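You operate a simulated robot arm through the tools that you are given. There is no shell and no other tool. Be economical: measure what you need, move in short steps, check, and stop when the job is done.

You are at the controls of a simulated two-armed robot. One attempt, no reset.

JOB
Clamp the grey housing in the orange vice, then rub the grease off it.
Fine: use the red pad and put it back. What is to be rubbed or washed off counts as gone when no trace of it is left.

The check looks at the end state, three seconds after you hand in, the way a careful person would. Anything else that was tipped, shoved, dropped, spilled or broken makes it a failure.

ROBOT AND FRAMES
Two 6-joint arms with two-finger parallel grippers on one trunk, on a base that drives. Base frame: it is fixed to the floor where the robot stands at the start and does not move with it; the origin is under the middle of the robot, x ahead of it, y to its left, z up; the surface under the hand at the start is at about z = 84. Readings come in cm, degrees, newtons and seconds.
The left shoulder is at the start at [6, 18.7, 119.7], the right one opposite. With the tool pointing down near the work surface each hand reaches from about 10 to 60 cm from the robot's upright axis, wherever it stands, measured 20 degrees to its own side. Payload 1.57 kg a hand.
Tool frame (each hand has its own): the origin (TCP) lies between the finger pads and is the grasp point; the fingertips stand 3 cm ahead of it; z points along the fingers, y is the line along which they close. Largest opening 11 cm; finger width 2.4, thickness 1.2; the body of the gripper, 4.8 by 11.2 cm, starts 7.8 cm behind the TCP.
Orientation is that of the tool frame in the base frame, as a unit quaternion [x, y, z, w]. With the fingers straight down and closing along the base's y, the tool's x points along the base's -x, its y along +y and its z along -z.

CONTROLS
- The arms move only by the tool apply_moves. It takes "left_moves", "right_moves" or both (then of equal length, played together; a hand with none holds still); each is a list of rows, each a list of 7 numbers: the turn, a rotation vector about the tool's x, y, z in degrees, then the shift along the tool's x, y, z in cm, then the finger opening in cm, from 0 to 11. In form: [[ax, ay, az, dx, dy, dz, fingers], ...]. A call has 1 to 20 rows; each row shifts and turns the commanded pose from where the row before left it, along the tool's axes as they then stand. A row lasts 0.2 s, in which the tool goes at most 5 cm and 8.6 degrees; a call with a longer step from one row to the next is refused whole, and so is a gripper value outside its range. A pose out of reach is approached as far as the arm can. The call stops where the force on the tool passes 40 N (or 10 N more than at its start, if that is more) or the arm is blocked; 0.2 s more then pass. Each finger travels about 15.3 cm/s and halts on what it meets, pressing with about 22 N; the grip force reading is that of the motor and also rises with nothing between the fingers. The clock runs only during rows and for 0.2 s after the last one: add rows that do not move to give the fingers time. The reply holds the time, the measured pose of the TCP, the force on the tool along the base axes, the opening and the grip force, in the units named above and with some noise, with the torque about the TCP (base axes, N m) and any sound that the robot's microphone picked up.
- Cameras (640 x 400 px; columns grow to the right, rows downward): "scene" is now at [1.01, -1.64, 173.01]; the picture's right is [-0.21, -0.98, 0.00], its down [-0.82, 0.18, -0.54] and it looks along [0.53, -0.11, -0.84] (base axes); focal length 271 px, centre (320, 200). "left" rides on the left gripper at [7, -1.6, -14.1] in its tool frame; the picture's right is [0.23, 0.97, 0.00], its down [-0.86, 0.20, -0.48] and it looks along [-0.47, 0.11, 0.88] (tool axes); focal length 222 px, centre (320, 200). "right" rides on the right gripper at [7, 1.6, -14.1] in its tool frame; the picture's right is [-0.23, 0.97, 0.00], its down [-0.86, -0.20, -0.48] and it looks along [-0.47, -0.11, 0.88] (tool axes); focal length 222 px, centre (320, 200). There is no depth. A picture from a camera that has moved, and an enlarged one, comes with that camera's place and axes in the base frame and with its lens.
- get_image(camera): a new picture of that camera. The clock stands still meanwhile.
- raise_lower(by): slides the trunk up (or, below 0, down) by that many cm; the arms and the scene camera ride with it, the base frame stays. It gives what a move gives, with no picture.
- steer(legs): drives the robot by 1 to 6 legs, each [ahead, left, turn to the left] in cm, cm and degrees, along the robot's own axes; the way and the turn of a leg run together, so that a leg with both is an arc; at most 150 cm and 180 degrees a leg. The arms and the cameras ride along, it lands a little off, and it stops where it bumps. It gives what a move gives.
- turn_head(pan, tilt): turns the head with the scene camera to pan (to the left, within 86 degrees either way) and tilt (down, from -29 to 69), counted from straight ahead of the robot. It gives what a move gives.
- inspect(camera, box): a new picture of the part [left, top, right, bottom] of that camera's present view, enlarged. The clock stands still meanwhile.
- job_done(): hands the job in; it is judged then, once.

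Work in short steps. Places have to be worked out from the pictures, the camera data and where the tool is seen: move nearer, look again, correct. Check each grasp and each placing, and mend what went wrong. You have 120 turns and 108 pictures in all, those below and enlarged ones among them. Open the grippers and draw the arms clear of the work before you hand the job in, unless the task says otherwise; then end with one line.

The tools are called by a JSON object that holds its "api" and its "payload". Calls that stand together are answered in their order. apply_moves: Moves the arms, as the interface text tells. Its arguments: {"type":"object","properties":{"left_moves":{"type":"array","items":{"type":"array","items":{"type":"number"}}},"right_moves":{"type":"array","items":{"type":"array","items":{"type":"number"}}}},"required":[]} The other tools are called the same way: raise_lower (by) slides the trunk up or down; steer (legs) drives the base; turn_head (pan, tilt) turns the head that bears the scene camera; get_image (camera) takes a picture; inspect (camera, box) takes an enlarged picture of a part of a camera's view; job_done () hands the job in.

At the start:

```text
t: 0.0
left_eef_pos: [34.16, 4.16, 121.37]
left_ee_rot: [0.0, 1.0, 0.0, 0.0]
left_contact_force: [0.3, 0.0, -0.4]
left_moment: [-0.01, 0.02, 0.03]
left_width: 11.01
left_gripper_force: 0.0
right_eef_pos: [41.79, -33.2, 115.28]
right_ee_rot: [-0.001, 1.0, 0.0, 0.0]
right_contact_force: [-0.6, -0.1, 0.1]
right_moment: [0.02, 0.01, 0.01]
right_width: 10.99
right_gripper_force: 0.2
trunk travel left (down, up): [-82.5, 16.5]
robot x, y, heading: [0.16, 0.21, 0.2]
head pan, tilt: [-12.0, 57.1]
```

scene: 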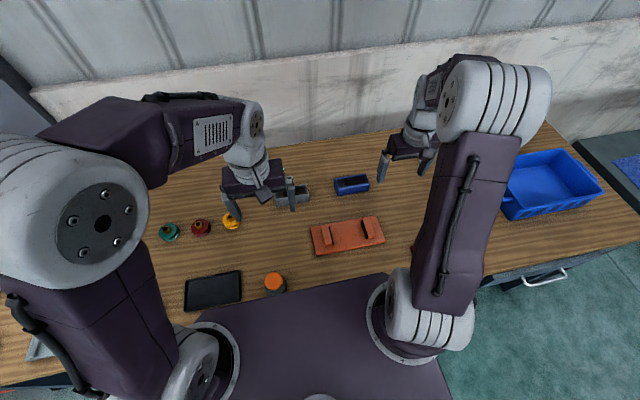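
right: 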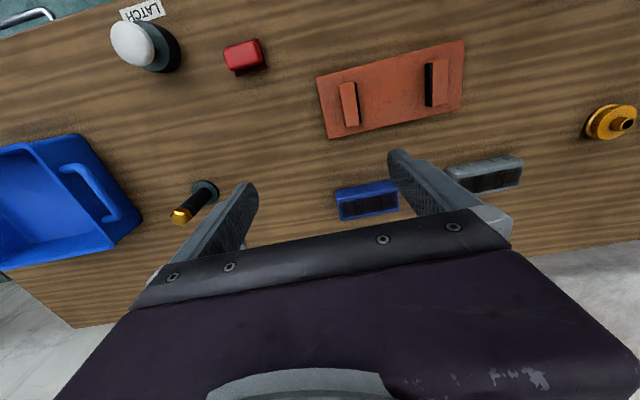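
left: 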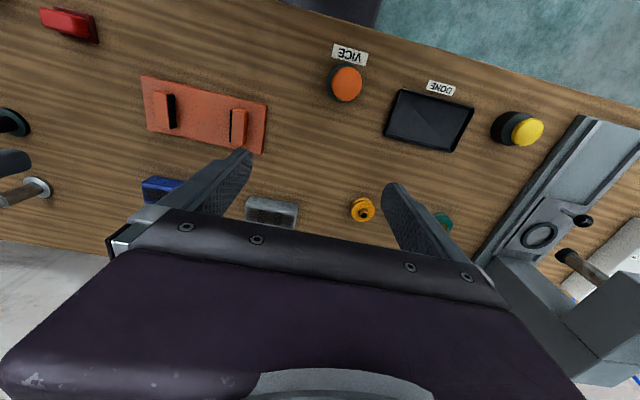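

I'll start by looking closer at the table parts that are visible from the head.

{"api": "inspect", "payload": {"camera": "scene", "box": [140, 150, 400, 312]}}

{"api": "inspect", "payload": {"camera": "right", "box": [100, 0, 540, 275]}}

{"api": "inspect", "payload": {"camera": "left", "box": [120, 20, 560, 295]}}

```text
2.46 times, centred on (270, 231) of scene
camera zoom: at [1.01, -1.64, 173.01], right [-0.21, -0.98, 0.0], down [-0.82, 0.18, -0.54], along [0.53, -0.11, -0.84], focal length 667 px, centre (443, 124)
```

zoom: 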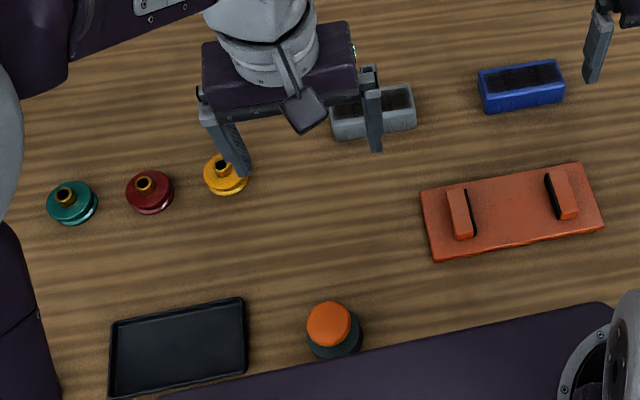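

```text
1.45 times, centred on (320, 138) of right
camera zoom: at [34.79, -31.45, 129.33], right [0.23, 0.97, 0.0], down [0.86, -0.2, 0.48], along [0.47, -0.11, -0.88], focal length 323 px, centre (320, 291)
```

zoom: 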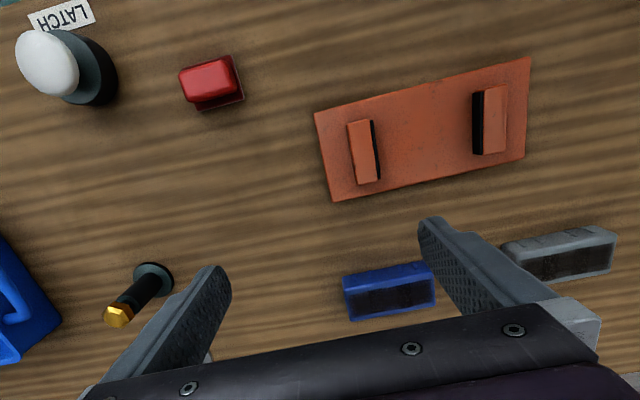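

```text
1.45 times, centred on (340, 158) of left
camera zoom: at [27.26, 2.59, 135.58], right [-0.23, 0.97, 0.0], down [0.86, 0.2, 0.48], along [0.47, 0.11, -0.88], focal length 323 px, centre (291, 262)
```

zoom: 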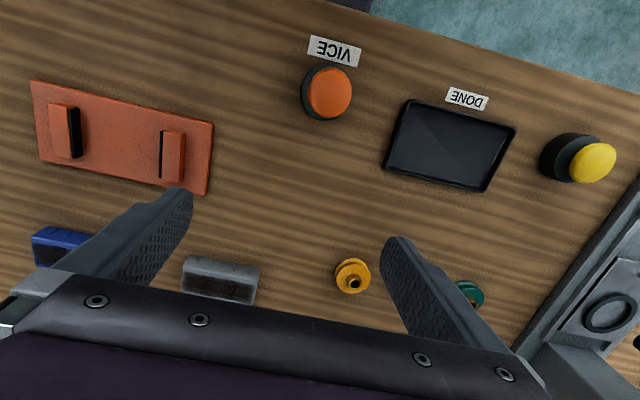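

Grey housing is near (60,-3), the vice near (40,-20), the red pad near (29,-43) and the VICE button near (27,7.5). I bring the left hand's camera nearer to the housing to measure it.

{"api": "apply_moves", "payload": {"left_moves": [[0, 0, 0, -2.6, -0.8, 2.2, 11], [0, 0, 0, -2.6, -0.8, 2.2, 11], [0, 0, 0, -2.6, -0.8, 2.2, 11], [0, 0, 0, -2.6, -0.8, 2.2, 11], [0, 0, 0, -2.6, -0.8, 2.2, 11]]}}

{"api": "get_image", "payload": {"camera": "left"}}

{"api": "get_image", "payload": {"camera": "scene"}}

```text
t: 1.2
left_eef_pos: [47.21, -0.05, 110.31]
left_ee_rot: [0.001, 1.0, 0.0, -0.001]
left_contact_force: [0.5, 0.9, -0.5]
left_moment: [0.0, -0.01, 0.01]
left_width: 11.0
left_gripper_force: 0.1
right_eef_pos: [41.99, -33.13, 115.18]
right_ee_rot: [-0.002, 1.0, 0.001, 0.0]
right_contact_force: [0.8, 0.3, 0.3]
right_moment: [0.04, 0.0, 0.01]
right_width: 11.01
right_gripper_force: 0.0
trunk travel left (down, up): [-82.5, 16.5]
robot x, y, heading: [0.15, 0.15, -0.1]
head pan, tilt: [-12.0, 57.1]
```

```text
101 pictures are left
camera left: at [40.3, -1.61, 124.43], right [-0.23, 0.97, 0.0], down [0.86, 0.2, 0.48], along [0.46, 0.11, -0.88], focal length 222 px, centre (320, 200)
```

left: 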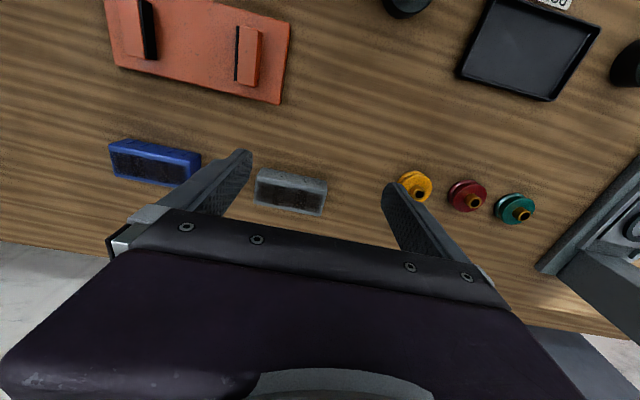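

```text
100 pictures are left
camera scene: at [1.24, -1.7, 173.01], right [-0.21, -0.98, 0.0], down [-0.82, 0.18, -0.54], along [0.53, -0.11, -0.84], focal length 271 px, centre (320, 200)
```

scene: 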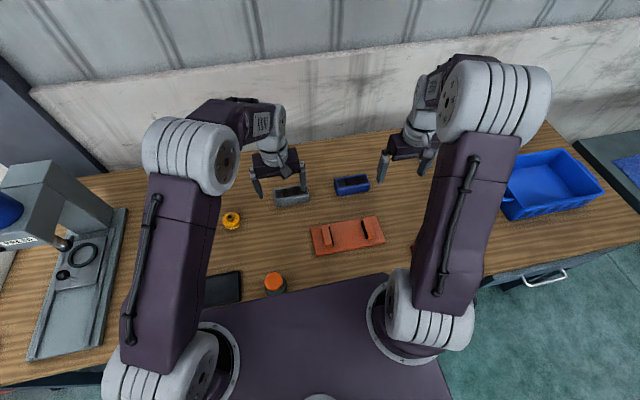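

{"api": "inspect", "payload": {"camera": "left", "box": [230, 140, 370, 228]}}

{"api": "inspect", "payload": {"camera": "scene", "box": [250, 160, 394, 260]}}

```text
4.55 times, centred on (300, 184) of left
camera zoom: at [40.3, -1.61, 124.43], right [-0.23, 0.97, 0.0], down [0.86, 0.2, 0.48], along [0.46, 0.11, -0.88], focal length 1010 px, centre (411, 273)
```

zoom: 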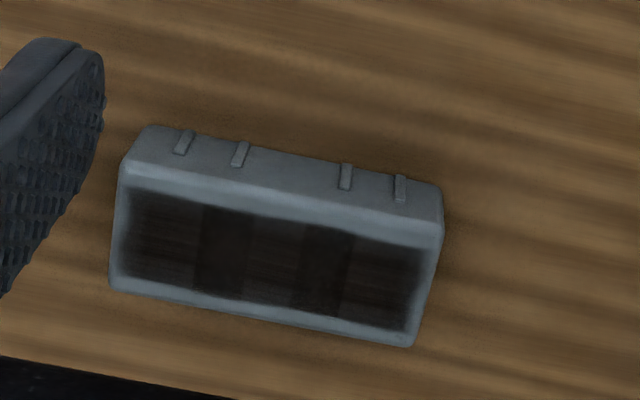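

```text
4.00 times, centred on (322, 210) of scene
camera zoom: at [1.24, -1.7, 173.01], right [-0.21, -0.98, 0.0], down [-0.82, 0.18, -0.54], along [0.53, -0.11, -0.84], focal length 1084 px, centre (312, 160)
```

zoom: 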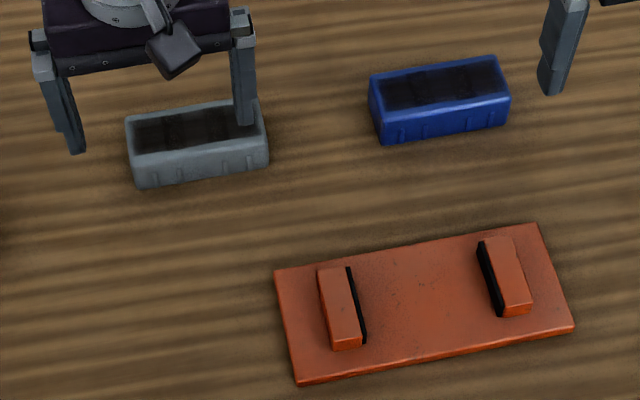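

The housing is about 12.5 (along y) × 5.4 × 4.5 cm at (59.9,-2.6), greased on top. The vice gap of about 12 cm along y is too short for its length, so it goes in with its width between the jaws. It's at the limit of reach, so I'll look down at the table edge to see if the base can go forward.

{"api": "turn_head", "payload": {"pan": 0, "tilt": 69}}

{"api": "get_image", "payload": {"camera": "scene"}}

{"api": "get_image", "payload": {"camera": "right"}}

```text
t: 1.9
left_eef_pos: [46.89, -0.01, 110.34]
left_ee_rot: [-0.001, 1.0, 0.0, -0.001]
left_contact_force: [0.3, -0.2, 0.8]
left_moment: [0.01, 0.0, 0.0]
left_width: 11.0
left_gripper_force: 0.0
right_eef_pos: [41.68, -33.11, 115.12]
right_ee_rot: [-0.001, 1.0, 0.0, 0.0]
right_contact_force: [-0.1, 0.1, -0.2]
right_moment: [0.01, -0.01, -0.02]
right_width: 11.02
right_gripper_force: 0.1
trunk travel left (down, up): [-82.5, 16.5]
robot x, y, heading: [-0.09, -0.13, -0.1]
head pan, tilt: [0.0, 68.8]
```

```text
97 pictures are left
camera scene: at [-0.24, -0.19, 171.74], right [0.0, -1.0, 0.0], down [-0.93, 0.0, -0.36], along [0.36, 0.0, -0.93], focal length 271 px, centre (320, 200)
```

scene: 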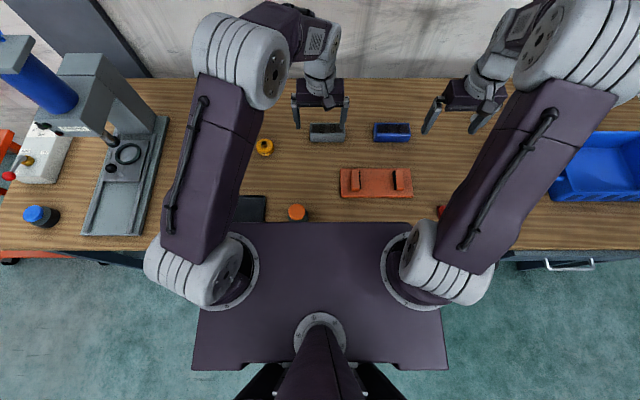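

```text
96 pictures are left
camera right: at [34.78, -31.46, 129.34], right [0.23, 0.97, 0.0], down [0.86, -0.2, 0.48], along [0.47, -0.11, -0.88], focal length 222 px, centre (320, 200)
```

right: 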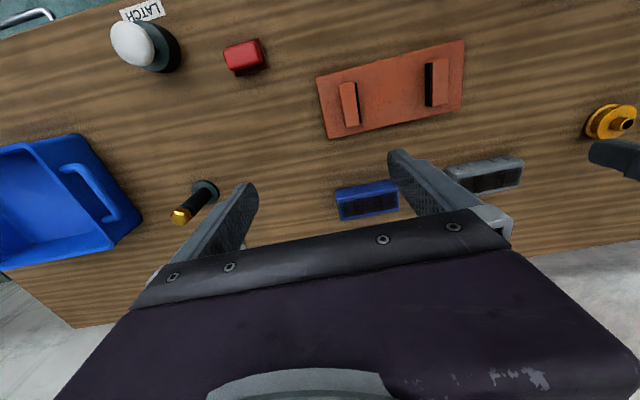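

The torso plate is flush with the table edge. I'll first test whether the left hand reaches over the housing with the fingers closing along x.

{"api": "apply_moves", "payload": {"left_moves": [[0, 0, 8.182, 0, 0, 0, 11], [0, 0, 8.182, 0, 0, 0, 11], [0, 0, 8.182, 0, 0, 0, 11], [0, 0, 8.182, 0, 0, 0, 11], [0, 0, 8.182, 0, 0, 0, 11], [0, 0, 8.182, 0, 0, 0, 11], [0, 0, 8.182, 0, 0, 0, 11], [0, 0, 8.182, 0, 0, 0, 11], [0, 0, 8.182, 0, 0, 0, 11], [0, 0, 8.182, 0, 0, 0, 11], [0, 0, 8.18, 0, 0, 0, 11], [0, 0, 0, -0.65, 3.25, 2.5, 11], [0, 0, 0, -0.65, 3.25, 2.5, 11], [0, 0, 0, -0.65, 3.25, 2.5, 11], [0, 0, 0, -0.65, 3.25, 2.5, 11], [0, 0, 0, 0, 0, 0, 11]]}}

{"api": "get_image", "payload": {"camera": "left"}}

```text
t: 5.3
left_eef_pos: [56.18, -0.83, 100.82]
left_ee_rot: [0.707, 0.707, -0.001, -0.001]
left_contact_force: [-0.5, 0.2, -0.8]
left_moment: [-0.02, -0.03, 0.01]
left_width: 10.99
left_gripper_force: 0.2
left hand out of reach, approached as far as the arm can: row 14, 15
right_eef_pos: [41.71, -33.13, 115.07]
right_ee_rot: [0.0, 1.0, 0.0, -0.001]
right_contact_force: [0.1, -0.2, -0.5]
right_moment: [-0.04, -0.02, 0.01]
right_width: 10.99
right_gripper_force: 0.1
trunk travel left (down, up): [-82.5, 16.5]
robot x, y, heading: [0.19, 0.36, 0.2]
head pan, tilt: [0.0, 68.8]
```

```text
95 pictures are left
camera left: at [54.67, 6.23, 114.97], right [0.97, 0.23, 0.0], down [0.2, -0.86, 0.48], along [0.11, -0.47, -0.88], focal length 222 px, centre (320, 200)
```

left: 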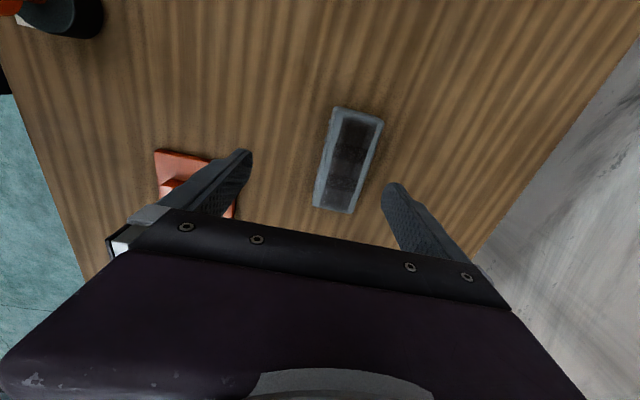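

The left hand falls about 4 cm short. Driving the robot 18 cm to the right puts the left shoulder square to the housing; both hands are high enough to clear everything.

{"api": "steer", "payload": {"legs": [[0, -18, 0]]}}

```text
t: 6.8
left_eef_pos: [56.14, -18.5, 100.89]
left_ee_rot: [0.708, 0.706, 0.0, 0.001]
left_contact_force: [0.0, 0.1, 0.2]
left_moment: [-0.01, -0.02, -0.02]
left_width: 10.98
left_gripper_force: 0.0
right_eef_pos: [41.65, -50.73, 115.16]
right_ee_rot: [0.002, 1.0, 0.0, 0.0]
right_contact_force: [0.1, 0.7, -0.3]
right_moment: [-0.02, 0.02, 0.0]
right_width: 11.0
right_gripper_force: 0.1
trunk travel left (down, up): [-82.5, 16.5]
robot x, y, heading: [-0.16, -17.91, -0.1]
head pan, tilt: [0.0, 68.8]
```

Now I shift the left hand +16 in y and +3.8 in x to sit over the housing, staying high.

{"api": "apply_moves", "payload": {"left_moves": [[0, 0, 0, 4, 0, 0, 11], [0, 0, 0, 4, 0, 0, 11], [0, 0, 0, 4, 0, 0, 11], [0, 0, 0, 3.9, 0, 0, 11], [0, 0, 0, 0, 1.9, 0, 11], [0, 0, 0, 0, 1.9, 0, 11], [0, 0, 0, 0, 0, 0, 11]]}}

{"api": "get_image", "payload": {"camera": "left"}}

```text
t: 8.4
left_eef_pos: [59.62, -2.73, 100.98]
left_ee_rot: [0.707, 0.707, 0.0, 0.0]
left_contact_force: [-0.7, 0.2, -0.2]
left_moment: [-0.01, -0.01, -0.01]
left_width: 10.99
left_gripper_force: 0.0
right_eef_pos: [41.58, -50.85, 115.23]
right_ee_rot: [0.001, 1.0, 0.0, 0.0]
right_contact_force: [0.1, 0.2, 0.3]
right_moment: [-0.02, 0.02, 0.0]
right_width: 11.01
right_gripper_force: 0.0
trunk travel left (down, up): [-82.5, 16.5]
robot x, y, heading: [-0.1, -17.66, -0.7]
head pan, tilt: [0.0, 68.8]
```

```text
94 pictures are left
camera left: at [58.23, 4.33, 115.13], right [0.97, 0.22, 0.0], down [0.2, -0.86, 0.48], along [0.11, -0.47, -0.88], focal length 222 px, centre (320, 200)
```

left: 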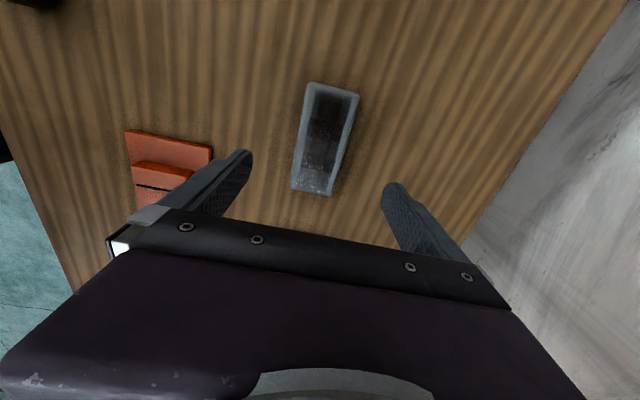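

The housing centre works out at (59.95,-2.6), width 5.3. I descend, centred over it, to TCP z≈87.7.

{"api": "apply_moves", "payload": {"left_moves": [[0, 0, 0, 0.1, 0.3, 3, 11], [0, 0, 0, 0, 0, 3, 11], [0, 0, 0, 0, 0, 3, 11], [0, 0, 0, 0, 0, 2.5, 11], [0, 0, 0, 0, 0, 1.2, 11], [0, 0, 0, 0, 0, 0.6, 11], [0, 0, 0, 0, 0, 0, 11]]}}

{"api": "get_image", "payload": {"camera": "left"}}

```text
t: 10.0
left_eef_pos: [57.26, -2.71, 88.18]
left_ee_rot: [0.708, 0.706, 0.0, 0.0]
left_contact_force: [0.7, -0.8, 0.1]
left_moment: [0.0, -0.09, -0.05]
left_width: 11.03
left_gripper_force: 0.1
left hand out of reach, approached as far as the arm can: row 1, 2, 3, 4, 6
right_eef_pos: [41.73, -50.87, 115.14]
right_ee_rot: [0.001, 1.0, 0.001, 0.0]
right_contact_force: [0.1, -1.0, 0.1]
right_moment: [-0.01, 0.0, -0.01]
right_width: 10.99
right_gripper_force: 0.2
trunk travel left (down, up): [-82.5, 16.5]
robot x, y, heading: [0.22, -17.76, -0.4]
head pan, tilt: [0.0, 68.8]
```

```text
93 pictures are left
camera left: at [55.74, 4.41, 102.37], right [0.97, 0.22, 0.0], down [0.2, -0.86, 0.48], along [0.11, -0.47, -0.88], focal length 222 px, centre (320, 200)
```

left: 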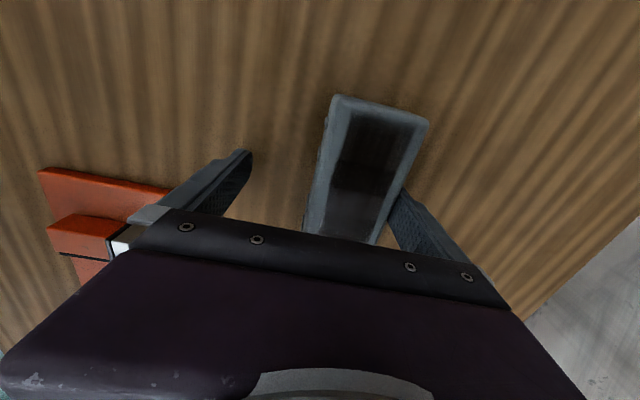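

The arm falls 2.6 cm short at this height. I lift straight up 10, then lower the trunk 9 so the shoulder is nearer level with the wrist, which should give the reach.

{"api": "apply_moves", "payload": {"left_moves": [[0, 0, 0, 0, -2, -3.4, 11], [0, 0, 0, 0, 0, -3.4, 11], [0, 0, 0, 0, 0, -3.4, 11], [0, 0, 0, 0, 0, -2, 11], [0, 0, 0, 0, 0, 0, 11]]}}

{"api": "raise_lower", "payload": {"by": -5}}

{"api": "raise_lower", "payload": {"by": -4}}

```text
t: 11.2
left_eef_pos: [59.43, -2.93, 99.44]
left_ee_rot: [0.708, 0.706, -0.001, -0.001]
left_contact_force: [0.0, -0.5, -0.9]
left_moment: [0.0, 0.0, -0.01]
left_width: 10.98
left_gripper_force: 0.0
left hand out of reach, approached as far as the arm can: row 1, 2, 3
right_eef_pos: [41.61, -50.99, 115.06]
right_ee_rot: [0.001, 1.0, 0.0, 0.0]
right_contact_force: [-0.2, 0.5, 0.6]
right_moment: [0.0, -0.03, -0.01]
right_width: 11.0
right_gripper_force: 0.1
trunk travel left (down, up): [-82.5, 16.5]
robot x, y, heading: [0.04, -17.75, -0.3]
head pan, tilt: [0.0, 68.8]
```

```text
t: 12.2
left_eef_pos: [59.29, -2.83, 94.5]
left_ee_rot: [0.708, 0.706, -0.001, -0.001]
left_contact_force: [-0.1, 0.0, 0.5]
left_moment: [0.0, -0.02, 0.02]
left_width: 11.0
left_gripper_force: 0.0
right_eef_pos: [41.58, -51.0, 110.11]
right_ee_rot: [0.001, 1.0, 0.0, 0.0]
right_contact_force: [0.3, 0.1, -0.1]
right_moment: [0.02, 0.03, -0.01]
right_width: 10.98
right_gripper_force: 0.0
trunk travel left (down, up): [-77.5, 21.5]
robot x, y, heading: [-0.18, -17.98, -0.2]
head pan, tilt: [0.0, 68.8]
```

```text
t: 13.0
left_eef_pos: [59.36, -2.85, 90.35]
left_ee_rot: [0.707, 0.707, -0.001, -0.001]
left_contact_force: [0.1, 0.3, 0.6]
left_moment: [0.01, -0.01, -0.02]
left_width: 11.0
left_gripper_force: 0.1
right_eef_pos: [41.63, -50.94, 106.04]
right_ee_rot: [0.001, 1.0, 0.001, 0.0]
right_contact_force: [-0.3, 0.6, 0.1]
right_moment: [0.0, -0.01, -0.01]
right_width: 10.97
right_gripper_force: 0.0
trunk travel left (down, up): [-73.5, 25.5]
robot x, y, heading: [-0.15, -17.78, -0.2]
head pan, tilt: [0.0, 68.8]
```

The hand stands at (59.4,-2.85,90.35), straddling the housing. Now I lower 2.5 cm with a little +x and +y, then look.

{"api": "apply_moves", "payload": {"left_moves": [[0, 0, 0, 0.2, 0.3, 1.3, 11], [0, 0, 0, 0, 0, 1.2, 11], [0, 0, 0, 0, 0, 0, 11]]}}

{"api": "get_image", "payload": {"camera": "left"}}

```text
t: 13.8
left_eef_pos: [59.36, -2.7, 87.95]
left_ee_rot: [0.708, 0.706, -0.001, 0.0]
left_contact_force: [0.7, 0.5, 0.4]
left_moment: [0.01, 0.01, 0.01]
left_width: 11.01
left_gripper_force: 0.0
left hand out of reach, approached as far as the arm can: row 2
right_eef_pos: [41.63, -50.92, 106.08]
right_ee_rot: [0.001, 1.0, 0.001, 0.0]
right_contact_force: [0.6, -0.2, 0.0]
right_moment: [0.01, 0.0, 0.0]
right_width: 11.02
right_gripper_force: 0.2
trunk travel left (down, up): [-73.5, 25.5]
robot x, y, heading: [-0.02, -17.73, -0.6]
head pan, tilt: [0.0, 68.8]
```

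```text
92 pictures are left
camera left: at [57.8, 4.43, 102.22], right [0.97, 0.22, 0.0], down [0.2, -0.86, 0.48], along [0.11, -0.47, -0.88], focal length 222 px, centre (320, 200)
```

left: 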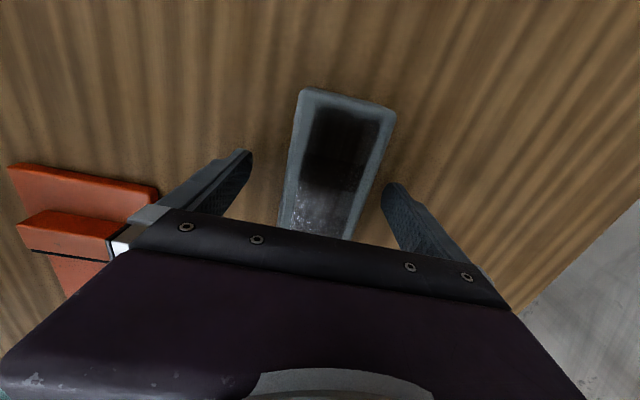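

The fingers straddle the housing with room on both sides, so I close in stages.

{"api": "apply_moves", "payload": {"left_moves": [[0, 0, 0, 0, 0, 0, 9], [0, 0, 0, 0, 0, 0, 7.5], [0, 0, 0, 0, 0, 0, 6.5], [0, 0, 0, 0, 0, 0, 5.5], [0, 0, 0, 0, 0, 0, 4.5], [0, 0, 0, 0, 0, 0, 4.0], [0, 0, 0, 0, 0, 0, 4.0]]}}

{"api": "get_image", "payload": {"camera": "left"}}

```text
t: 15.4
left_eef_pos: [59.3, -2.73, 88.08]
left_ee_rot: [0.708, 0.706, -0.001, -0.001]
left_contact_force: [0.4, -0.5, 0.9]
left_moment: [-0.06, -0.19, 0.01]
left_width: 6.01
left_gripper_force: 22.3
right_eef_pos: [41.53, -50.96, 106.06]
right_ee_rot: [0.001, 1.0, 0.0, 0.0]
right_contact_force: [-0.6, 0.6, 0.1]
right_moment: [0.01, 0.0, 0.01]
right_width: 10.99
right_gripper_force: 0.0
trunk travel left (down, up): [-73.5, 25.5]
robot x, y, heading: [0.38, -17.67, -0.4]
head pan, tilt: [0.0, 68.8]
```

```text
91 pictures are left
camera left: at [57.8, 4.43, 102.24], right [0.97, 0.22, 0.0], down [0.2, -0.86, 0.48], along [0.11, -0.47, -0.88], focal length 222 px, centre (320, 200)
```

left: 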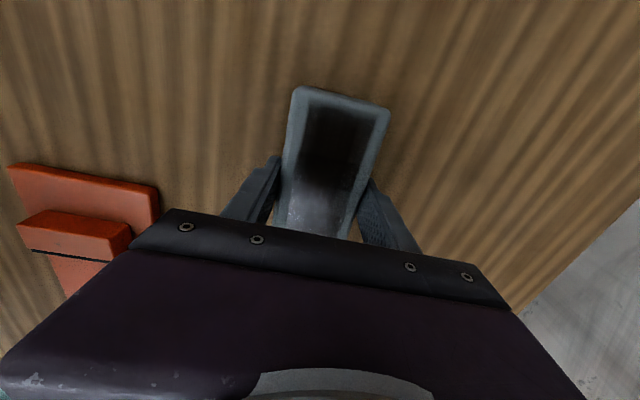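

The housing is held (6.0 cm wide). I lift it 11 cm and pull back toward the robot.

{"api": "apply_moves", "payload": {"left_moves": [[0, 0, 0, 0, 0, -1.5, 4], [0, 0, 0, 0, -0.5, -3, 4], [0, 0, 0, 0, -2, -3.5, 4], [0, 0, 0, 0, -3, -3, 4], [0, 0, 0, 0, -4, 0, 4], [0, 0, 0, 0, -4, 0, 4], [0, 0, 0, 0, 0, 0, 4]]}}

{"api": "get_image", "payload": {"camera": "left"}}

```text
t: 17.0
left_eef_pos: [45.9, -2.66, 99.07]
left_ee_rot: [0.708, 0.706, -0.001, -0.001]
left_contact_force: [0.6, -0.9, -0.7]
left_moment: [-0.01, 0.0, 0.0]
left_width: 4.0
left_gripper_force: 0.1
right_eef_pos: [41.79, -50.97, 106.16]
right_ee_rot: [0.001, 1.0, 0.0, 0.0]
right_contact_force: [0.1, 0.3, 0.8]
right_moment: [0.04, 0.03, -0.04]
right_width: 11.02
right_gripper_force: 0.0
trunk travel left (down, up): [-73.5, 25.5]
robot x, y, heading: [-0.15, -18.01, 0.2]
head pan, tilt: [0.0, 68.8]
```

```text
90 pictures are left
camera left: at [44.54, 4.49, 113.23], right [0.97, 0.22, 0.0], down [0.2, -0.86, 0.48], along [0.11, -0.47, -0.88], focal length 222 px, centre (320, 200)
```

left: 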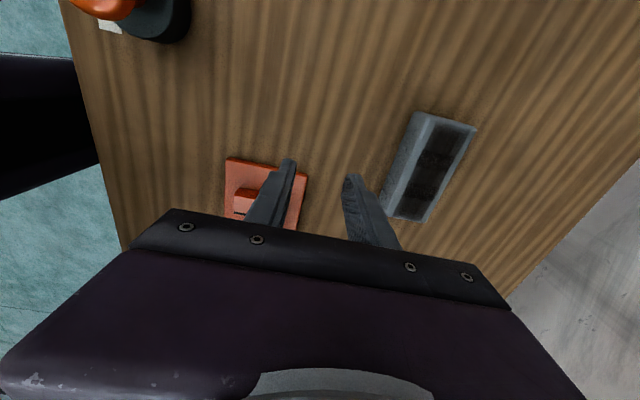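

The grip slipped — the housing stayed on the table. I inspect it to see how and where it stands.

{"api": "inspect", "payload": {"camera": "left", "box": [360, 90, 500, 240]}}

{"api": "inspect", "payload": {"camera": "scene", "box": [220, 80, 380, 180]}}

```text
2.67 times, centred on (430, 165) of left
camera zoom: at [44.54, 4.49, 113.23], right [0.97, 0.22, 0.0], down [0.2, -0.86, 0.48], along [0.11, -0.47, -0.88], focal length 592 px, centre (27, 293)
```

zoom: 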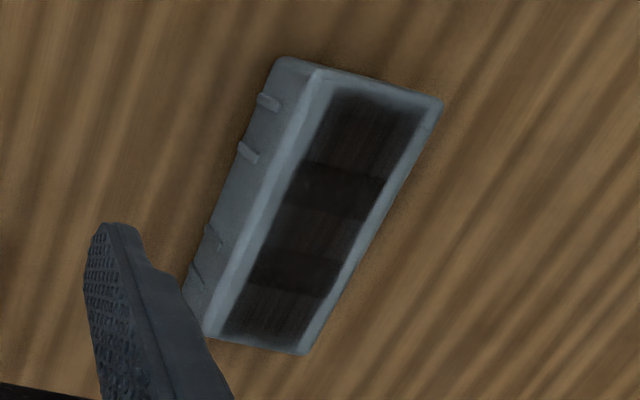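

```text
4.00 times, centred on (300, 130) of scene
camera zoom: at [-0.19, -17.95, 162.73], right [0.0, -1.0, 0.0], down [-0.93, 0.0, -0.36], along [0.36, 0.0, -0.93], focal length 1084 px, centre (400, 480)
```

zoom: 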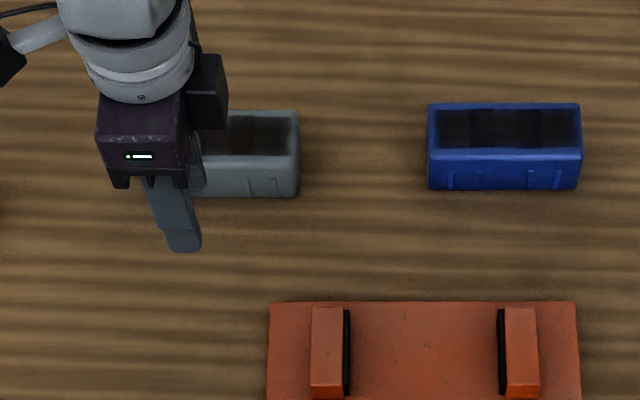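

The housing is still upright at about (59.4,-2.8); the pads sat too high or the lift was too quick. I reopen, go back over it and grip lower.

{"api": "apply_moves", "payload": {"left_moves": [[0, 0, 0, 0, 0, 0, 7], [0, 0, 0, 0, 0, 0, 10], [0, 0, 0, 0, 4.5, 0, 10], [0, 0, 0, 0, 4.5, 0, 10], [0, 0, 0, 0, 4.4, 0, 10], [0, 0, 0, 0, 0, 0, 10], [0, 0, 0, 0, 0, 3.5, 10], [0, 0, 0, 0, 0, 3.5, 10], [0, 0, 0, 0, 0, 3, 10], [0, 0, 0, 0, 0, 1.6, 10], [0, 0, 0, 0, 0, 0, 10]]}}

```text
t: 19.4
left_eef_pos: [59.04, -2.67, 87.42]
left_ee_rot: [0.708, 0.707, 0.0, -0.001]
left_contact_force: [0.0, 0.6, -0.3]
left_moment: [0.06, 0.02, -0.02]
left_width: 10.02
left_gripper_force: 0.0
right_eef_pos: [41.67, -50.91, 106.08]
right_ee_rot: [0.001, 1.0, 0.0, 0.001]
right_contact_force: [-0.2, -0.4, 0.4]
right_moment: [-0.01, -0.02, -0.04]
right_width: 11.02
right_gripper_force: 0.1
trunk travel left (down, up): [-73.5, 25.5]
robot x, y, heading: [0.02, -17.76, -0.5]
head pan, tilt: [0.0, 68.8]
```

Now I close fully (the target at 0 gives full press), wait, then lift very slowly 1.5 cm and check.

{"api": "apply_moves", "payload": {"left_moves": [[0, 0, 0, 0, 0, 0.2, 8], [0, 0, 0, 0, 0, 0, 7], [0, 0, 0, 0, 0, 0, 6], [0, 0, 0, 0, 0, 0, 4], [0, 0, 0, 0, 0, 0, 2], [0, 0, 0, 0, 0, 0, 0], [0, 0, 0, 0, 0, 0, 0]]}}

{"api": "apply_moves", "payload": {"left_moves": [[0, 0, 0, 0, 0, -0.2, 0], [0, 0, 0, 0, 0, -0.3, 0], [0, 0, 0, 0, 0, -0.3, 0], [0, 0, 0, 0, 0, -0.3, 0], [0, 0, 0, 0, 0, -0.3, 0], [0, 0, 0, 0, 0, 0, 0]]}}

```text
t: 21.0
left_eef_pos: [59.15, -2.68, 87.3]
left_ee_rot: [0.708, 0.706, -0.001, 0.0]
left_contact_force: [0.0, -0.1, -0.6]
left_moment: [-0.03, -0.12, 0.03]
left_width: 5.97
left_gripper_force: 21.5
right_eef_pos: [41.62, -50.95, 106.19]
right_ee_rot: [0.001, 1.0, 0.0, 0.0]
right_contact_force: [-0.3, 0.4, -0.3]
right_moment: [0.02, 0.02, 0.05]
right_width: 11.01
right_gripper_force: 0.1
trunk travel left (down, up): [-73.5, 25.5]
robot x, y, heading: [-0.01, -17.84, -0.2]
head pan, tilt: [0.0, 68.8]
```

```text
t: 22.4
left_eef_pos: [59.22, -2.62, 88.52]
left_ee_rot: [0.708, 0.707, -0.001, -0.001]
left_contact_force: [-0.5, -0.3, -4.5]
left_moment: [0.03, -0.01, -0.02]
left_width: 5.97
left_gripper_force: 22.1
right_eef_pos: [41.65, -50.93, 106.08]
right_ee_rot: [0.001, 1.0, 0.0, 0.0]
right_contact_force: [-0.9, 0.0, -0.3]
right_moment: [-0.01, 0.01, 0.01]
right_width: 11.0
right_gripper_force: 0.1
trunk travel left (down, up): [-73.5, 25.5]
robot x, y, heading: [0.07, -17.8, -0.3]
head pan, tilt: [0.0, 68.8]
```

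A 4.5 N load shows, so it seems lifted. I continue slowly and take a look.

{"api": "apply_moves", "payload": {"left_moves": [[0, 0, 0, 0, 0, -0.5, 0], [0, 0, 0, 0, 0, -0.8, 0], [0, 0, 0, 0, 0, -0.8, 0], [0, 0, 0, 0, 0, -0.8, 0], [0, 0, 0, 0, 0, 0, 0]]}}

{"api": "get_image", "payload": {"camera": "left"}}

```text
t: 23.6
left_eef_pos: [59.17, -2.64, 91.52]
left_ee_rot: [0.708, 0.707, -0.001, -0.001]
left_contact_force: [-0.5, 0.4, -3.4]
left_moment: [0.0, 0.02, 0.0]
left_width: 6.0
left_gripper_force: 22.1
right_eef_pos: [41.56, -50.88, 106.14]
right_ee_rot: [0.001, 1.0, 0.0, 0.001]
right_contact_force: [0.7, 0.5, 0.3]
right_moment: [-0.01, 0.02, -0.01]
right_width: 10.97
right_gripper_force: 0.1
trunk travel left (down, up): [-73.5, 25.5]
robot x, y, heading: [0.03, -18.08, -0.2]
head pan, tilt: [0.0, 68.8]
```

```text
87 pictures are left
camera left: at [57.77, 4.48, 105.68], right [0.97, 0.22, 0.0], down [0.2, -0.86, 0.48], along [0.11, -0.47, -0.88], focal length 222 px, centre (320, 200)
```

left: 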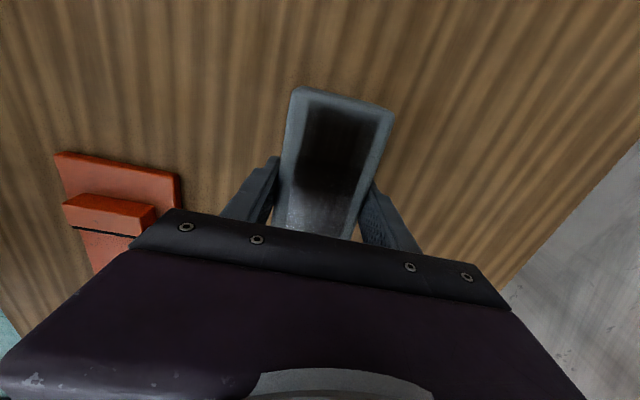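

The housing is up and held. I keep going gently: up 6, then back in x.

{"api": "apply_moves", "payload": {"left_moves": [[0, 0, 0, 0, -0.3, -0.8, 0], [0, 0, 0, 0, -0.6, -0.8, 0], [0, 0, 0, 0, -0.8, -0.8, 0], [0, 0, 0, 0, -0.8, -0.8, 0], [0, 0, 0, 0, -0.8, -0.8, 0], [0, 0, 0, 0, -0.8, -0.8, 0], [0, 0, 0, 0, -0.8, -0.8, 0], [0, 0, 0, 0, -0.8, -0.6, 0], [0, 0, 0, 0, -0.9, -0.3, 0], [0, 0, 0, 0, -1, 0, 0], [0, 0, 0, 0, -1, 0, 0], [0, 0, 0, 0, -1, 0, 0], [0, 0, 0, 0, -1, 0, 0], [0, 0, 0, 0, -1, 0, 0], [0, 0, 0, 0, -1, 0, 0], [0, 0, 0, 0, -1, 0, 0], [0, 0, 0, 0, -1, 0, 0], [0, 0, 0, 0, -0.6, 0, 0], [0, 0, 0, 0, 0, 0, 0]]}}

{"api": "get_image", "payload": {"camera": "left"}}

```text
t: 27.6
left_eef_pos: [44.14, -2.46, 97.95]
left_ee_rot: [0.708, 0.707, 0.0, 0.0]
left_contact_force: [-0.3, 0.6, -4.1]
left_moment: [0.01, 0.04, 0.0]
left_width: 5.98
left_gripper_force: 22.1
right_eef_pos: [41.68, -50.89, 106.14]
right_ee_rot: [0.001, 1.0, 0.0, 0.0]
right_contact_force: [-1.0, 0.3, -0.3]
right_moment: [-0.01, 0.02, 0.0]
right_width: 11.0
right_gripper_force: 0.1
trunk travel left (down, up): [-73.5, 25.5]
robot x, y, heading: [-0.13, -17.75, -0.1]
head pan, tilt: [0.0, 68.8]
```

```text
86 pictures are left
camera left: at [42.63, 4.52, 112.16], right [0.97, 0.22, 0.0], down [0.2, -0.86, 0.48], along [0.11, -0.47, -0.88], focal length 222 px, centre (320, 200)
```

left: 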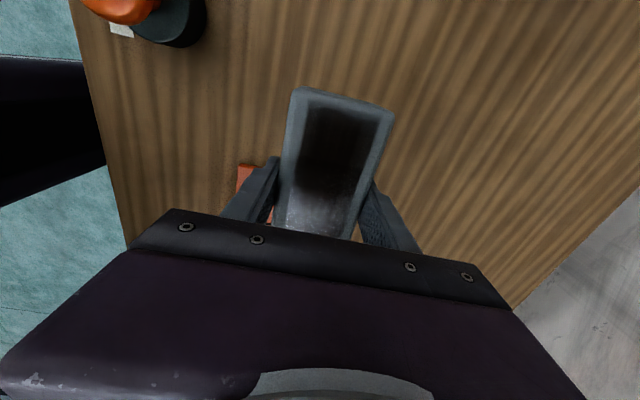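

It's still held. I rotate the wrist back −90° gently, so the housing's long axis lies along x.

{"api": "apply_moves", "payload": {"left_moves": [[0, 0, -3, 0, 0, 0, 0], [0, 0, -5, 0, 0, 0, 0], [0, 0, -5, 0, 0, 0, 0], [0, 0, -5, 0, 0, 0, 0], [0, 0, -5, 0, 0, 0, 0], [0, 0, -5, 0, 0, 0, 0], [0, 0, -5, 0, 0, 0, 0], [0, 0, -5, 0, 0, 0, 0], [0, 0, -5, 0, 0, 0, 0], [0, 0, -5, 0, 0, 0, 0], [0, 0, -5, 0, 0, 0, 0], [0, 0, -5, 0, 0, 0, 0], [0, 0, -5, 0, 0, 0, 0], [0, 0, -5, 0, 0, 0, 0], [0, 0, -5, 0, 0, 0, 0], [0, 0, -5, 0, 0, 0, 0], [0, 0, -5, 0, 0, 0, 0], [0, 0, -5, 0, 0, 0, 0], [0, 0, -2, 0, 0, 0, 0], [0, 0, 0, 0, 0, 0, 0]]}}

{"api": "turn_head", "payload": {"pan": 0, "tilt": 60}}

{"api": "get_image", "payload": {"camera": "left"}}

{"api": "get_image", "payload": {"camera": "scene"}}

```text
t: 31.8
left_eef_pos: [43.99, -2.5, 98.06]
left_ee_rot: [0.001, 1.0, 0.0, -0.001]
left_contact_force: [-0.4, -0.2, -4.0]
left_moment: [0.01, -0.01, -0.01]
left_width: 6.02
left_gripper_force: 22.1
right_eef_pos: [41.61, -50.93, 106.04]
right_ee_rot: [0.001, 1.0, -0.001, 0.0]
right_contact_force: [0.7, -0.5, -0.1]
right_moment: [0.01, 0.02, 0.01]
right_width: 10.99
right_gripper_force: 0.1
trunk travel left (down, up): [-73.5, 25.5]
robot x, y, heading: [0.39, -17.8, -0.0]
head pan, tilt: [0.0, 68.8]
```

```text
t: 32.5
left_eef_pos: [44.13, -2.42, 98.03]
left_ee_rot: [0.0, 1.0, -0.001, -0.001]
left_contact_force: [0.9, 0.8, -4.2]
left_moment: [0.0, 0.0, -0.03]
left_width: 6.0
left_gripper_force: 22.0
right_eef_pos: [41.81, -50.93, 106.03]
right_ee_rot: [0.001, 1.0, 0.0, 0.0]
right_contact_force: [-0.1, -0.3, -0.4]
right_moment: [0.0, 0.01, 0.0]
right_width: 11.01
right_gripper_force: 0.1
trunk travel left (down, up): [-73.5, 25.5]
robot x, y, heading: [0.22, -17.59, -0.3]
head pan, tilt: [0.0, 60.0]
```

```text
85 pictures are left
camera left: at [37.19, -4.04, 112.22], right [-0.22, 0.97, 0.0], down [0.86, 0.2, 0.48], along [0.46, 0.11, -0.88], focal length 222 px, centre (320, 200)
```

left: 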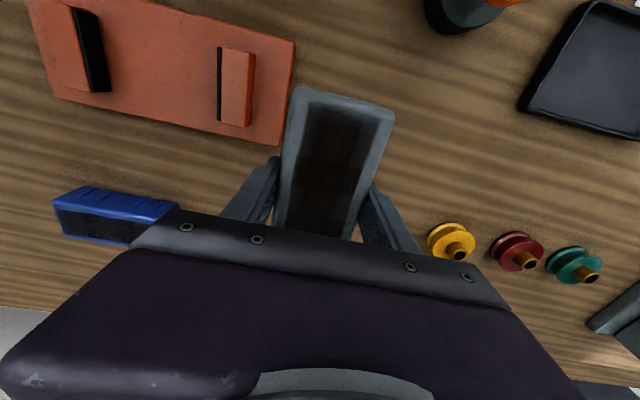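

```text
84 pictures are left
camera scene: at [0.87, -17.94, 163.67], right [0.0, -1.0, 0.0], down [-0.87, 0.0, -0.5], along [0.5, 0.0, -0.87], focal length 271 px, centre (320, 200)
```

scene: 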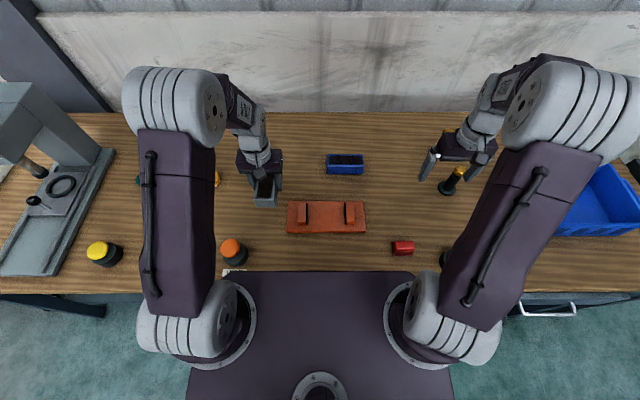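

{"api": "inspect", "payload": {"camera": "scene", "box": [220, 150, 440, 290]}}

{"api": "inspect", "payload": {"camera": "scene", "box": [280, 190, 376, 250]}}

```text
2.86 times, centred on (330, 220) of scene
camera zoom: at [0.87, -17.94, 163.67], right [0.0, -1.0, 0.0], down [-0.87, 0.0, -0.5], along [0.5, 0.0, -0.87], focal length 774 px, centre (291, 143)
```

zoom: 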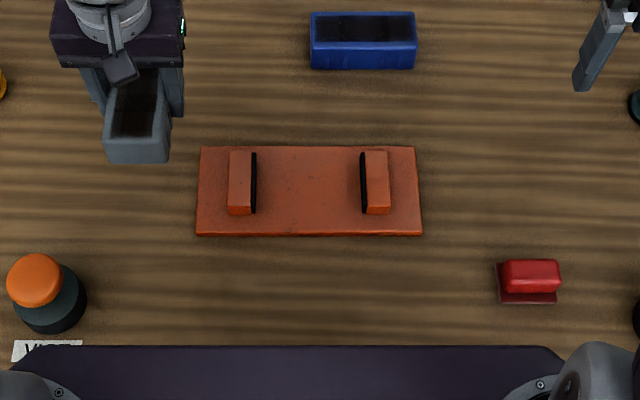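

```text
6.67 times, centred on (328, 220) of scene
camera zoom: at [0.87, -17.94, 163.67], right [0.0, -1.0, 0.0], down [-0.87, 0.0, -0.5], along [0.5, 0.0, -0.87], focal length 1806 px, centre (267, 67)
```

zoom: 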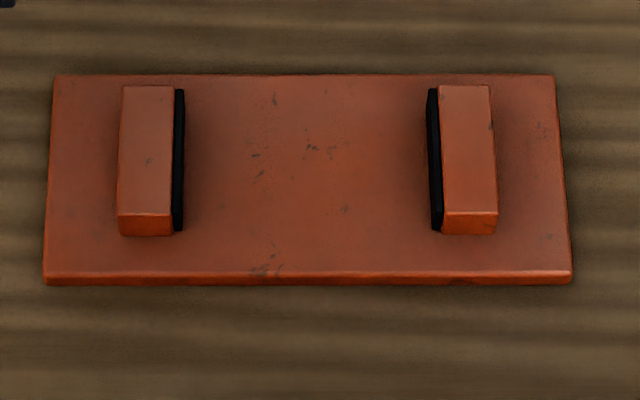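

Vice is centred at (40,-19.8), gap ≈11.6 cm, with jaws spanning x 36.8–43.5. I carry the housing over it, keeping height.

{"api": "apply_moves", "payload": {"left_moves": [[0, 0, 0, 0.1, -0.5, 0, 0], [0, 0, 0, 0.2, -0.9, 0, 0], [0, 0, 0, 0.25, -1, 0, 0], [0, 0, 0, 0.25, -1, 0, 0], [0, 0, 0, 0.25, -1, 0, 0], [0, 0, 0, 0.25, -1, 0, 0], [0, 0, 0, 0.25, -1, 0, 0], [0, 0, 0, 0.25, -1, 0, 0], [0, 0, 0, 0.25, -1, 0, 0], [0, 0, 0, 0.25, -1, 0, 0], [0, 0, 0, 0.25, -1, 0, 0], [0, 0, 0, 0.25, -1, 0, 0], [0, 0, 0, 0.25, -1, 0, 0], [0, 0, 0, 0.25, -1, 0, 0], [0, 0, 0, 0.25, -1, 0, 0], [0, 0, 0, 0.25, -1, 0, 0], [0, 0, 0, 0.2, -0.9, 0, 0], [0, 0, 0, 0.1, -0.7, 0, 0], [0, 0, 0, 0, -0.35, 0, 0], [0, 0, 0, 0, 0, 0, 0]]}}

{"api": "get_image", "payload": {"camera": "left"}}

{"api": "inspect", "payload": {"camera": "scene", "box": [220, 150, 440, 290]}}

```text
t: 36.7
left_eef_pos: [39.83, -19.91, 97.96]
left_ee_rot: [0.001, 1.0, 0.001, -0.001]
left_contact_force: [-0.3, -0.5, -4.3]
left_moment: [0.01, 0.0, -0.04]
left_width: 5.98
left_gripper_force: 21.6
right_eef_pos: [41.69, -50.87, 106.16]
right_ee_rot: [0.001, 1.0, 0.0, 0.0]
right_contact_force: [0.0, -0.1, -0.6]
right_moment: [0.0, 0.01, 0.0]
right_width: 11.01
right_gripper_force: 0.3
trunk travel left (down, up): [-73.5, 25.5]
robot x, y, heading: [-0.16, -17.71, -0.2]
head pan, tilt: [0.0, 60.0]
```

```text
81 pictures are left
camera left: at [33.06, -21.44, 112.19], right [-0.22, 0.97, 0.0], down [0.86, 0.2, 0.48], along [0.46, 0.11, -0.88], focal length 222 px, centre (320, 200)
```

left: 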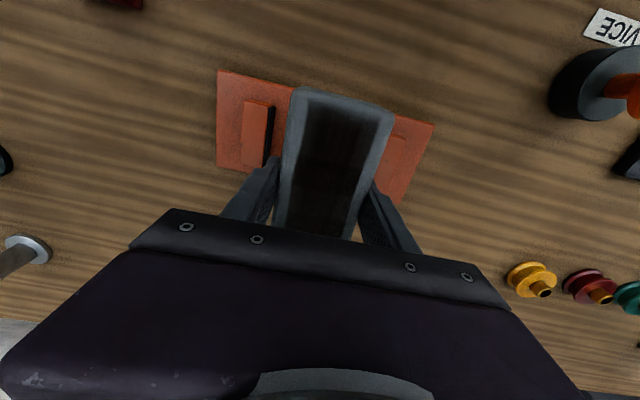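

```text
2.86 times, centred on (330, 220) of scene
camera zoom: at [0.87, -17.95, 163.67], right [0.0, -1.0, 0.0], down [-0.87, 0.0, -0.5], along [0.5, 0.0, -0.87], focal length 774 px, centre (291, 143)
```

zoom: 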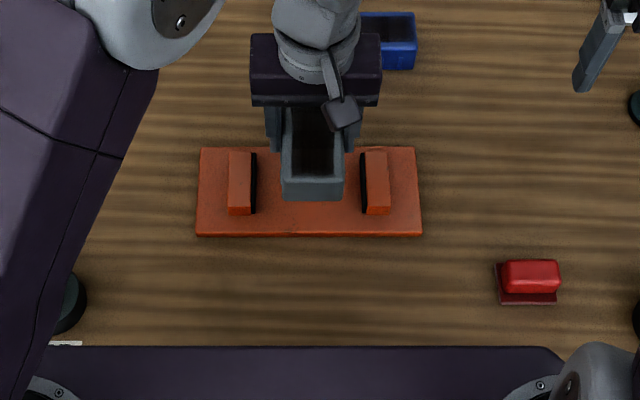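

It's well aligned over the vice. I lower gently to about 1.3 cm above expected contact and look.

{"api": "apply_moves", "payload": {"left_moves": [[0, 0, 0, -0.1, 0.1, 0.5, 0], [0, 0, 0, 0, 0, 0.8, 0], [0, 0, 0, 0, 0, 0.8, 0], [0, 0, 0, 0, 0, 0.8, 0], [0, 0, 0, 0, 0, 0.8, 0], [0, 0, 0, 0, 0, 0.8, 0], [0, 0, 0, 0, 0, 0.8, 0], [0, 0, 0, 0, 0, 0.8, 0], [0, 0, 0, 0, 0, 0.8, 0], [0, 0, 0, 0, 0, 0.8, 0], [0, 0, 0, 0, 0, 0.3, 0], [0, 0, 0, 0, 0, 0, 0]]}}

{"api": "get_image", "payload": {"camera": "left"}}

{"api": "inspect", "payload": {"camera": "scene", "box": [260, 180, 400, 268]}}

```text
t: 39.3
left_eef_pos: [40.08, -19.95, 89.91]
left_ee_rot: [0.002, 1.0, 0.0, 0.0]
left_contact_force: [0.1, 0.6, -4.8]
left_moment: [-0.01, 0.0, 0.0]
left_width: 5.97
left_gripper_force: 22.0
right_eef_pos: [41.67, -50.97, 106.22]
right_ee_rot: [0.001, 1.0, 0.0, 0.0]
right_contact_force: [-0.2, 0.0, 1.5]
right_moment: [0.0, -0.01, 0.0]
right_width: 10.99
right_gripper_force: 0.1
trunk travel left (down, up): [-73.5, 25.5]
robot x, y, heading: [0.04, -17.78, -0.1]
head pan, tilt: [0.0, 60.0]
```

```text
79 pictures are left
camera left: at [33.2, -21.34, 104.21], right [-0.22, 0.97, 0.0], down [0.86, 0.2, 0.48], along [0.46, 0.11, -0.88], focal length 222 px, centre (320, 200)
```

left: 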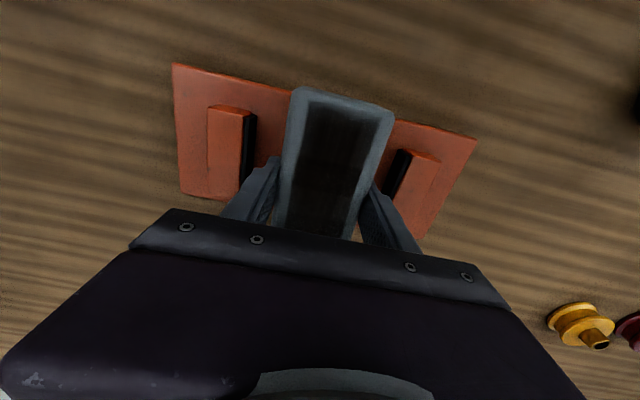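

```text
4.55 times, centred on (330, 224) of scene
camera zoom: at [0.86, -17.96, 163.67], right [0.0, -1.0, 0.0], down [-0.87, 0.0, -0.5], along [0.5, 0.0, -0.87], focal length 1232 px, centre (274, 91)
```

zoom: 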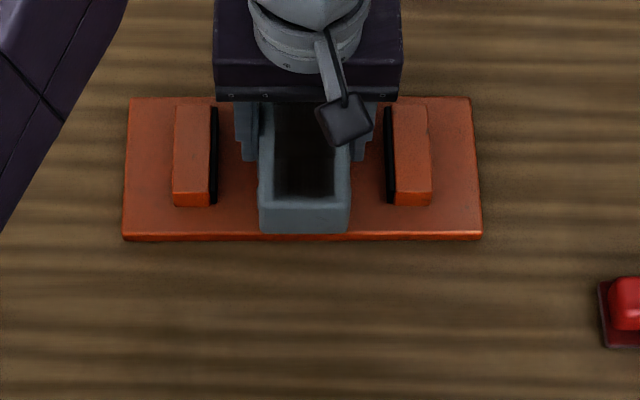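

It sits nicely between the jaws. I lower in small steps until the contact force shows.

{"api": "apply_moves", "payload": {"left_moves": [[0, 0, 0, 0, 0, 0.3, 0], [0, 0, 0, 0, 0, 0.3, 0], [0, 0, 0, 0, 0, 0.3, 0], [0, 0, 0, 0, 0, 0.2, 0], [0, 0, 0, 0, 0, 0, 0]]}}

```text
t: 40.5
left_eef_pos: [40.1, -19.86, 88.99]
left_ee_rot: [0.001, 1.0, 0.001, -0.001]
left_contact_force: [0.9, 0.0, -3.7]
left_moment: [-0.02, 0.05, -0.03]
left_width: 6.01
left_gripper_force: 21.5
right_eef_pos: [41.61, -50.98, 106.26]
right_ee_rot: [0.001, 1.0, 0.0, 0.0]
right_contact_force: [-0.4, 0.6, -0.2]
right_moment: [-0.01, 0.02, 0.01]
right_width: 11.01
right_gripper_force: 0.2
trunk travel left (down, up): [-73.5, 25.5]
robot x, y, heading: [0.23, -17.81, -0.3]
head pan, tilt: [0.0, 60.0]
```

{"api": "apply_moves", "payload": {"left_moves": [[0, 0, 0, 0, 0, 0.2, 0], [0, 0, 0, 0, 0, 0.2, 0], [0, 0, 0, 0, 0, 0, 0]]}}

```text
t: 41.3
left_eef_pos: [40.02, -19.74, 88.5]
left_ee_rot: [0.001, 1.0, 0.0, -0.001]
left_contact_force: [1.9, 1.9, 9.2]
left_moment: [0.46, -0.07, -0.09]
left_width: 6.02
left_gripper_force: 21.8
right_eef_pos: [41.55, -50.96, 106.25]
right_ee_rot: [0.001, 1.0, 0.001, 0.0]
right_contact_force: [-0.1, -1.0, -0.2]
right_moment: [0.0, -0.02, 0.03]
right_width: 10.98
right_gripper_force: 0.1
trunk travel left (down, up): [-73.5, 25.5]
robot x, y, heading: [-0.46, -17.56, -0.3]
head pan, tilt: [0.0, 60.0]
```

The housing rests on the plate (9 N up). I open a little, only to 7.4 to stay clear of the jaws, and rise.

{"api": "apply_moves", "payload": {"left_moves": [[0, 0, 0, 0, 0, 0, 6.3], [0, 0, 0, 0, 0, 0, 7.0], [0, 0, 0, 0, 0, 0, 7.4], [0, 0, 0, 0, 0, -1, 7.4], [0, 0, 0, 0, 0, -2, 7.4], [0, 0, 0, 0, 0, -3, 7.4], [0, 0, 0, 0, 0, -4, 7.4], [0, 0, 0, 0, 0, 0, 7.4]]}}

{"api": "get_image", "payload": {"camera": "left"}}

{"api": "inspect", "payload": {"camera": "scene", "box": [260, 180, 400, 268]}}

```text
t: 43.1
left_eef_pos: [39.9, -19.74, 98.59]
left_ee_rot: [0.001, 1.0, 0.0, -0.001]
left_contact_force: [1.0, -0.5, 0.0]
left_moment: [0.01, -0.03, 0.01]
left_width: 7.43
left_gripper_force: 0.0
right_eef_pos: [41.61, -51.02, 106.14]
right_ee_rot: [0.001, 1.0, 0.0, 0.0]
right_contact_force: [0.0, -0.3, -0.5]
right_moment: [0.01, -0.01, 0.01]
right_width: 11.01
right_gripper_force: 0.1
trunk travel left (down, up): [-73.5, 25.5]
robot x, y, heading: [0.08, -17.52, -0.1]
head pan, tilt: [0.0, 60.0]
```

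```text
77 pictures are left
camera left: at [33.1, -21.32, 112.73], right [-0.22, 0.97, 0.0], down [0.86, 0.2, 0.48], along [0.46, 0.11, -0.88], focal length 222 px, centre (320, 200)
```

left: 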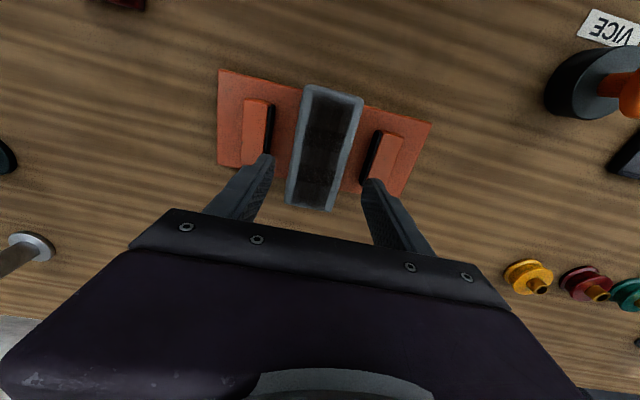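

```text
4.55 times, centred on (330, 224) of scene
camera zoom: at [0.87, -17.97, 163.67], right [0.0, -1.0, 0.0], down [-0.87, 0.0, -0.5], along [0.5, 0.0, -0.87], focal length 1232 px, centre (274, 91)
```

zoom: 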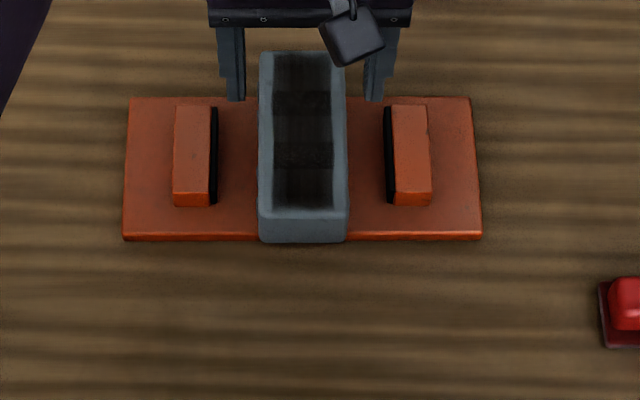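

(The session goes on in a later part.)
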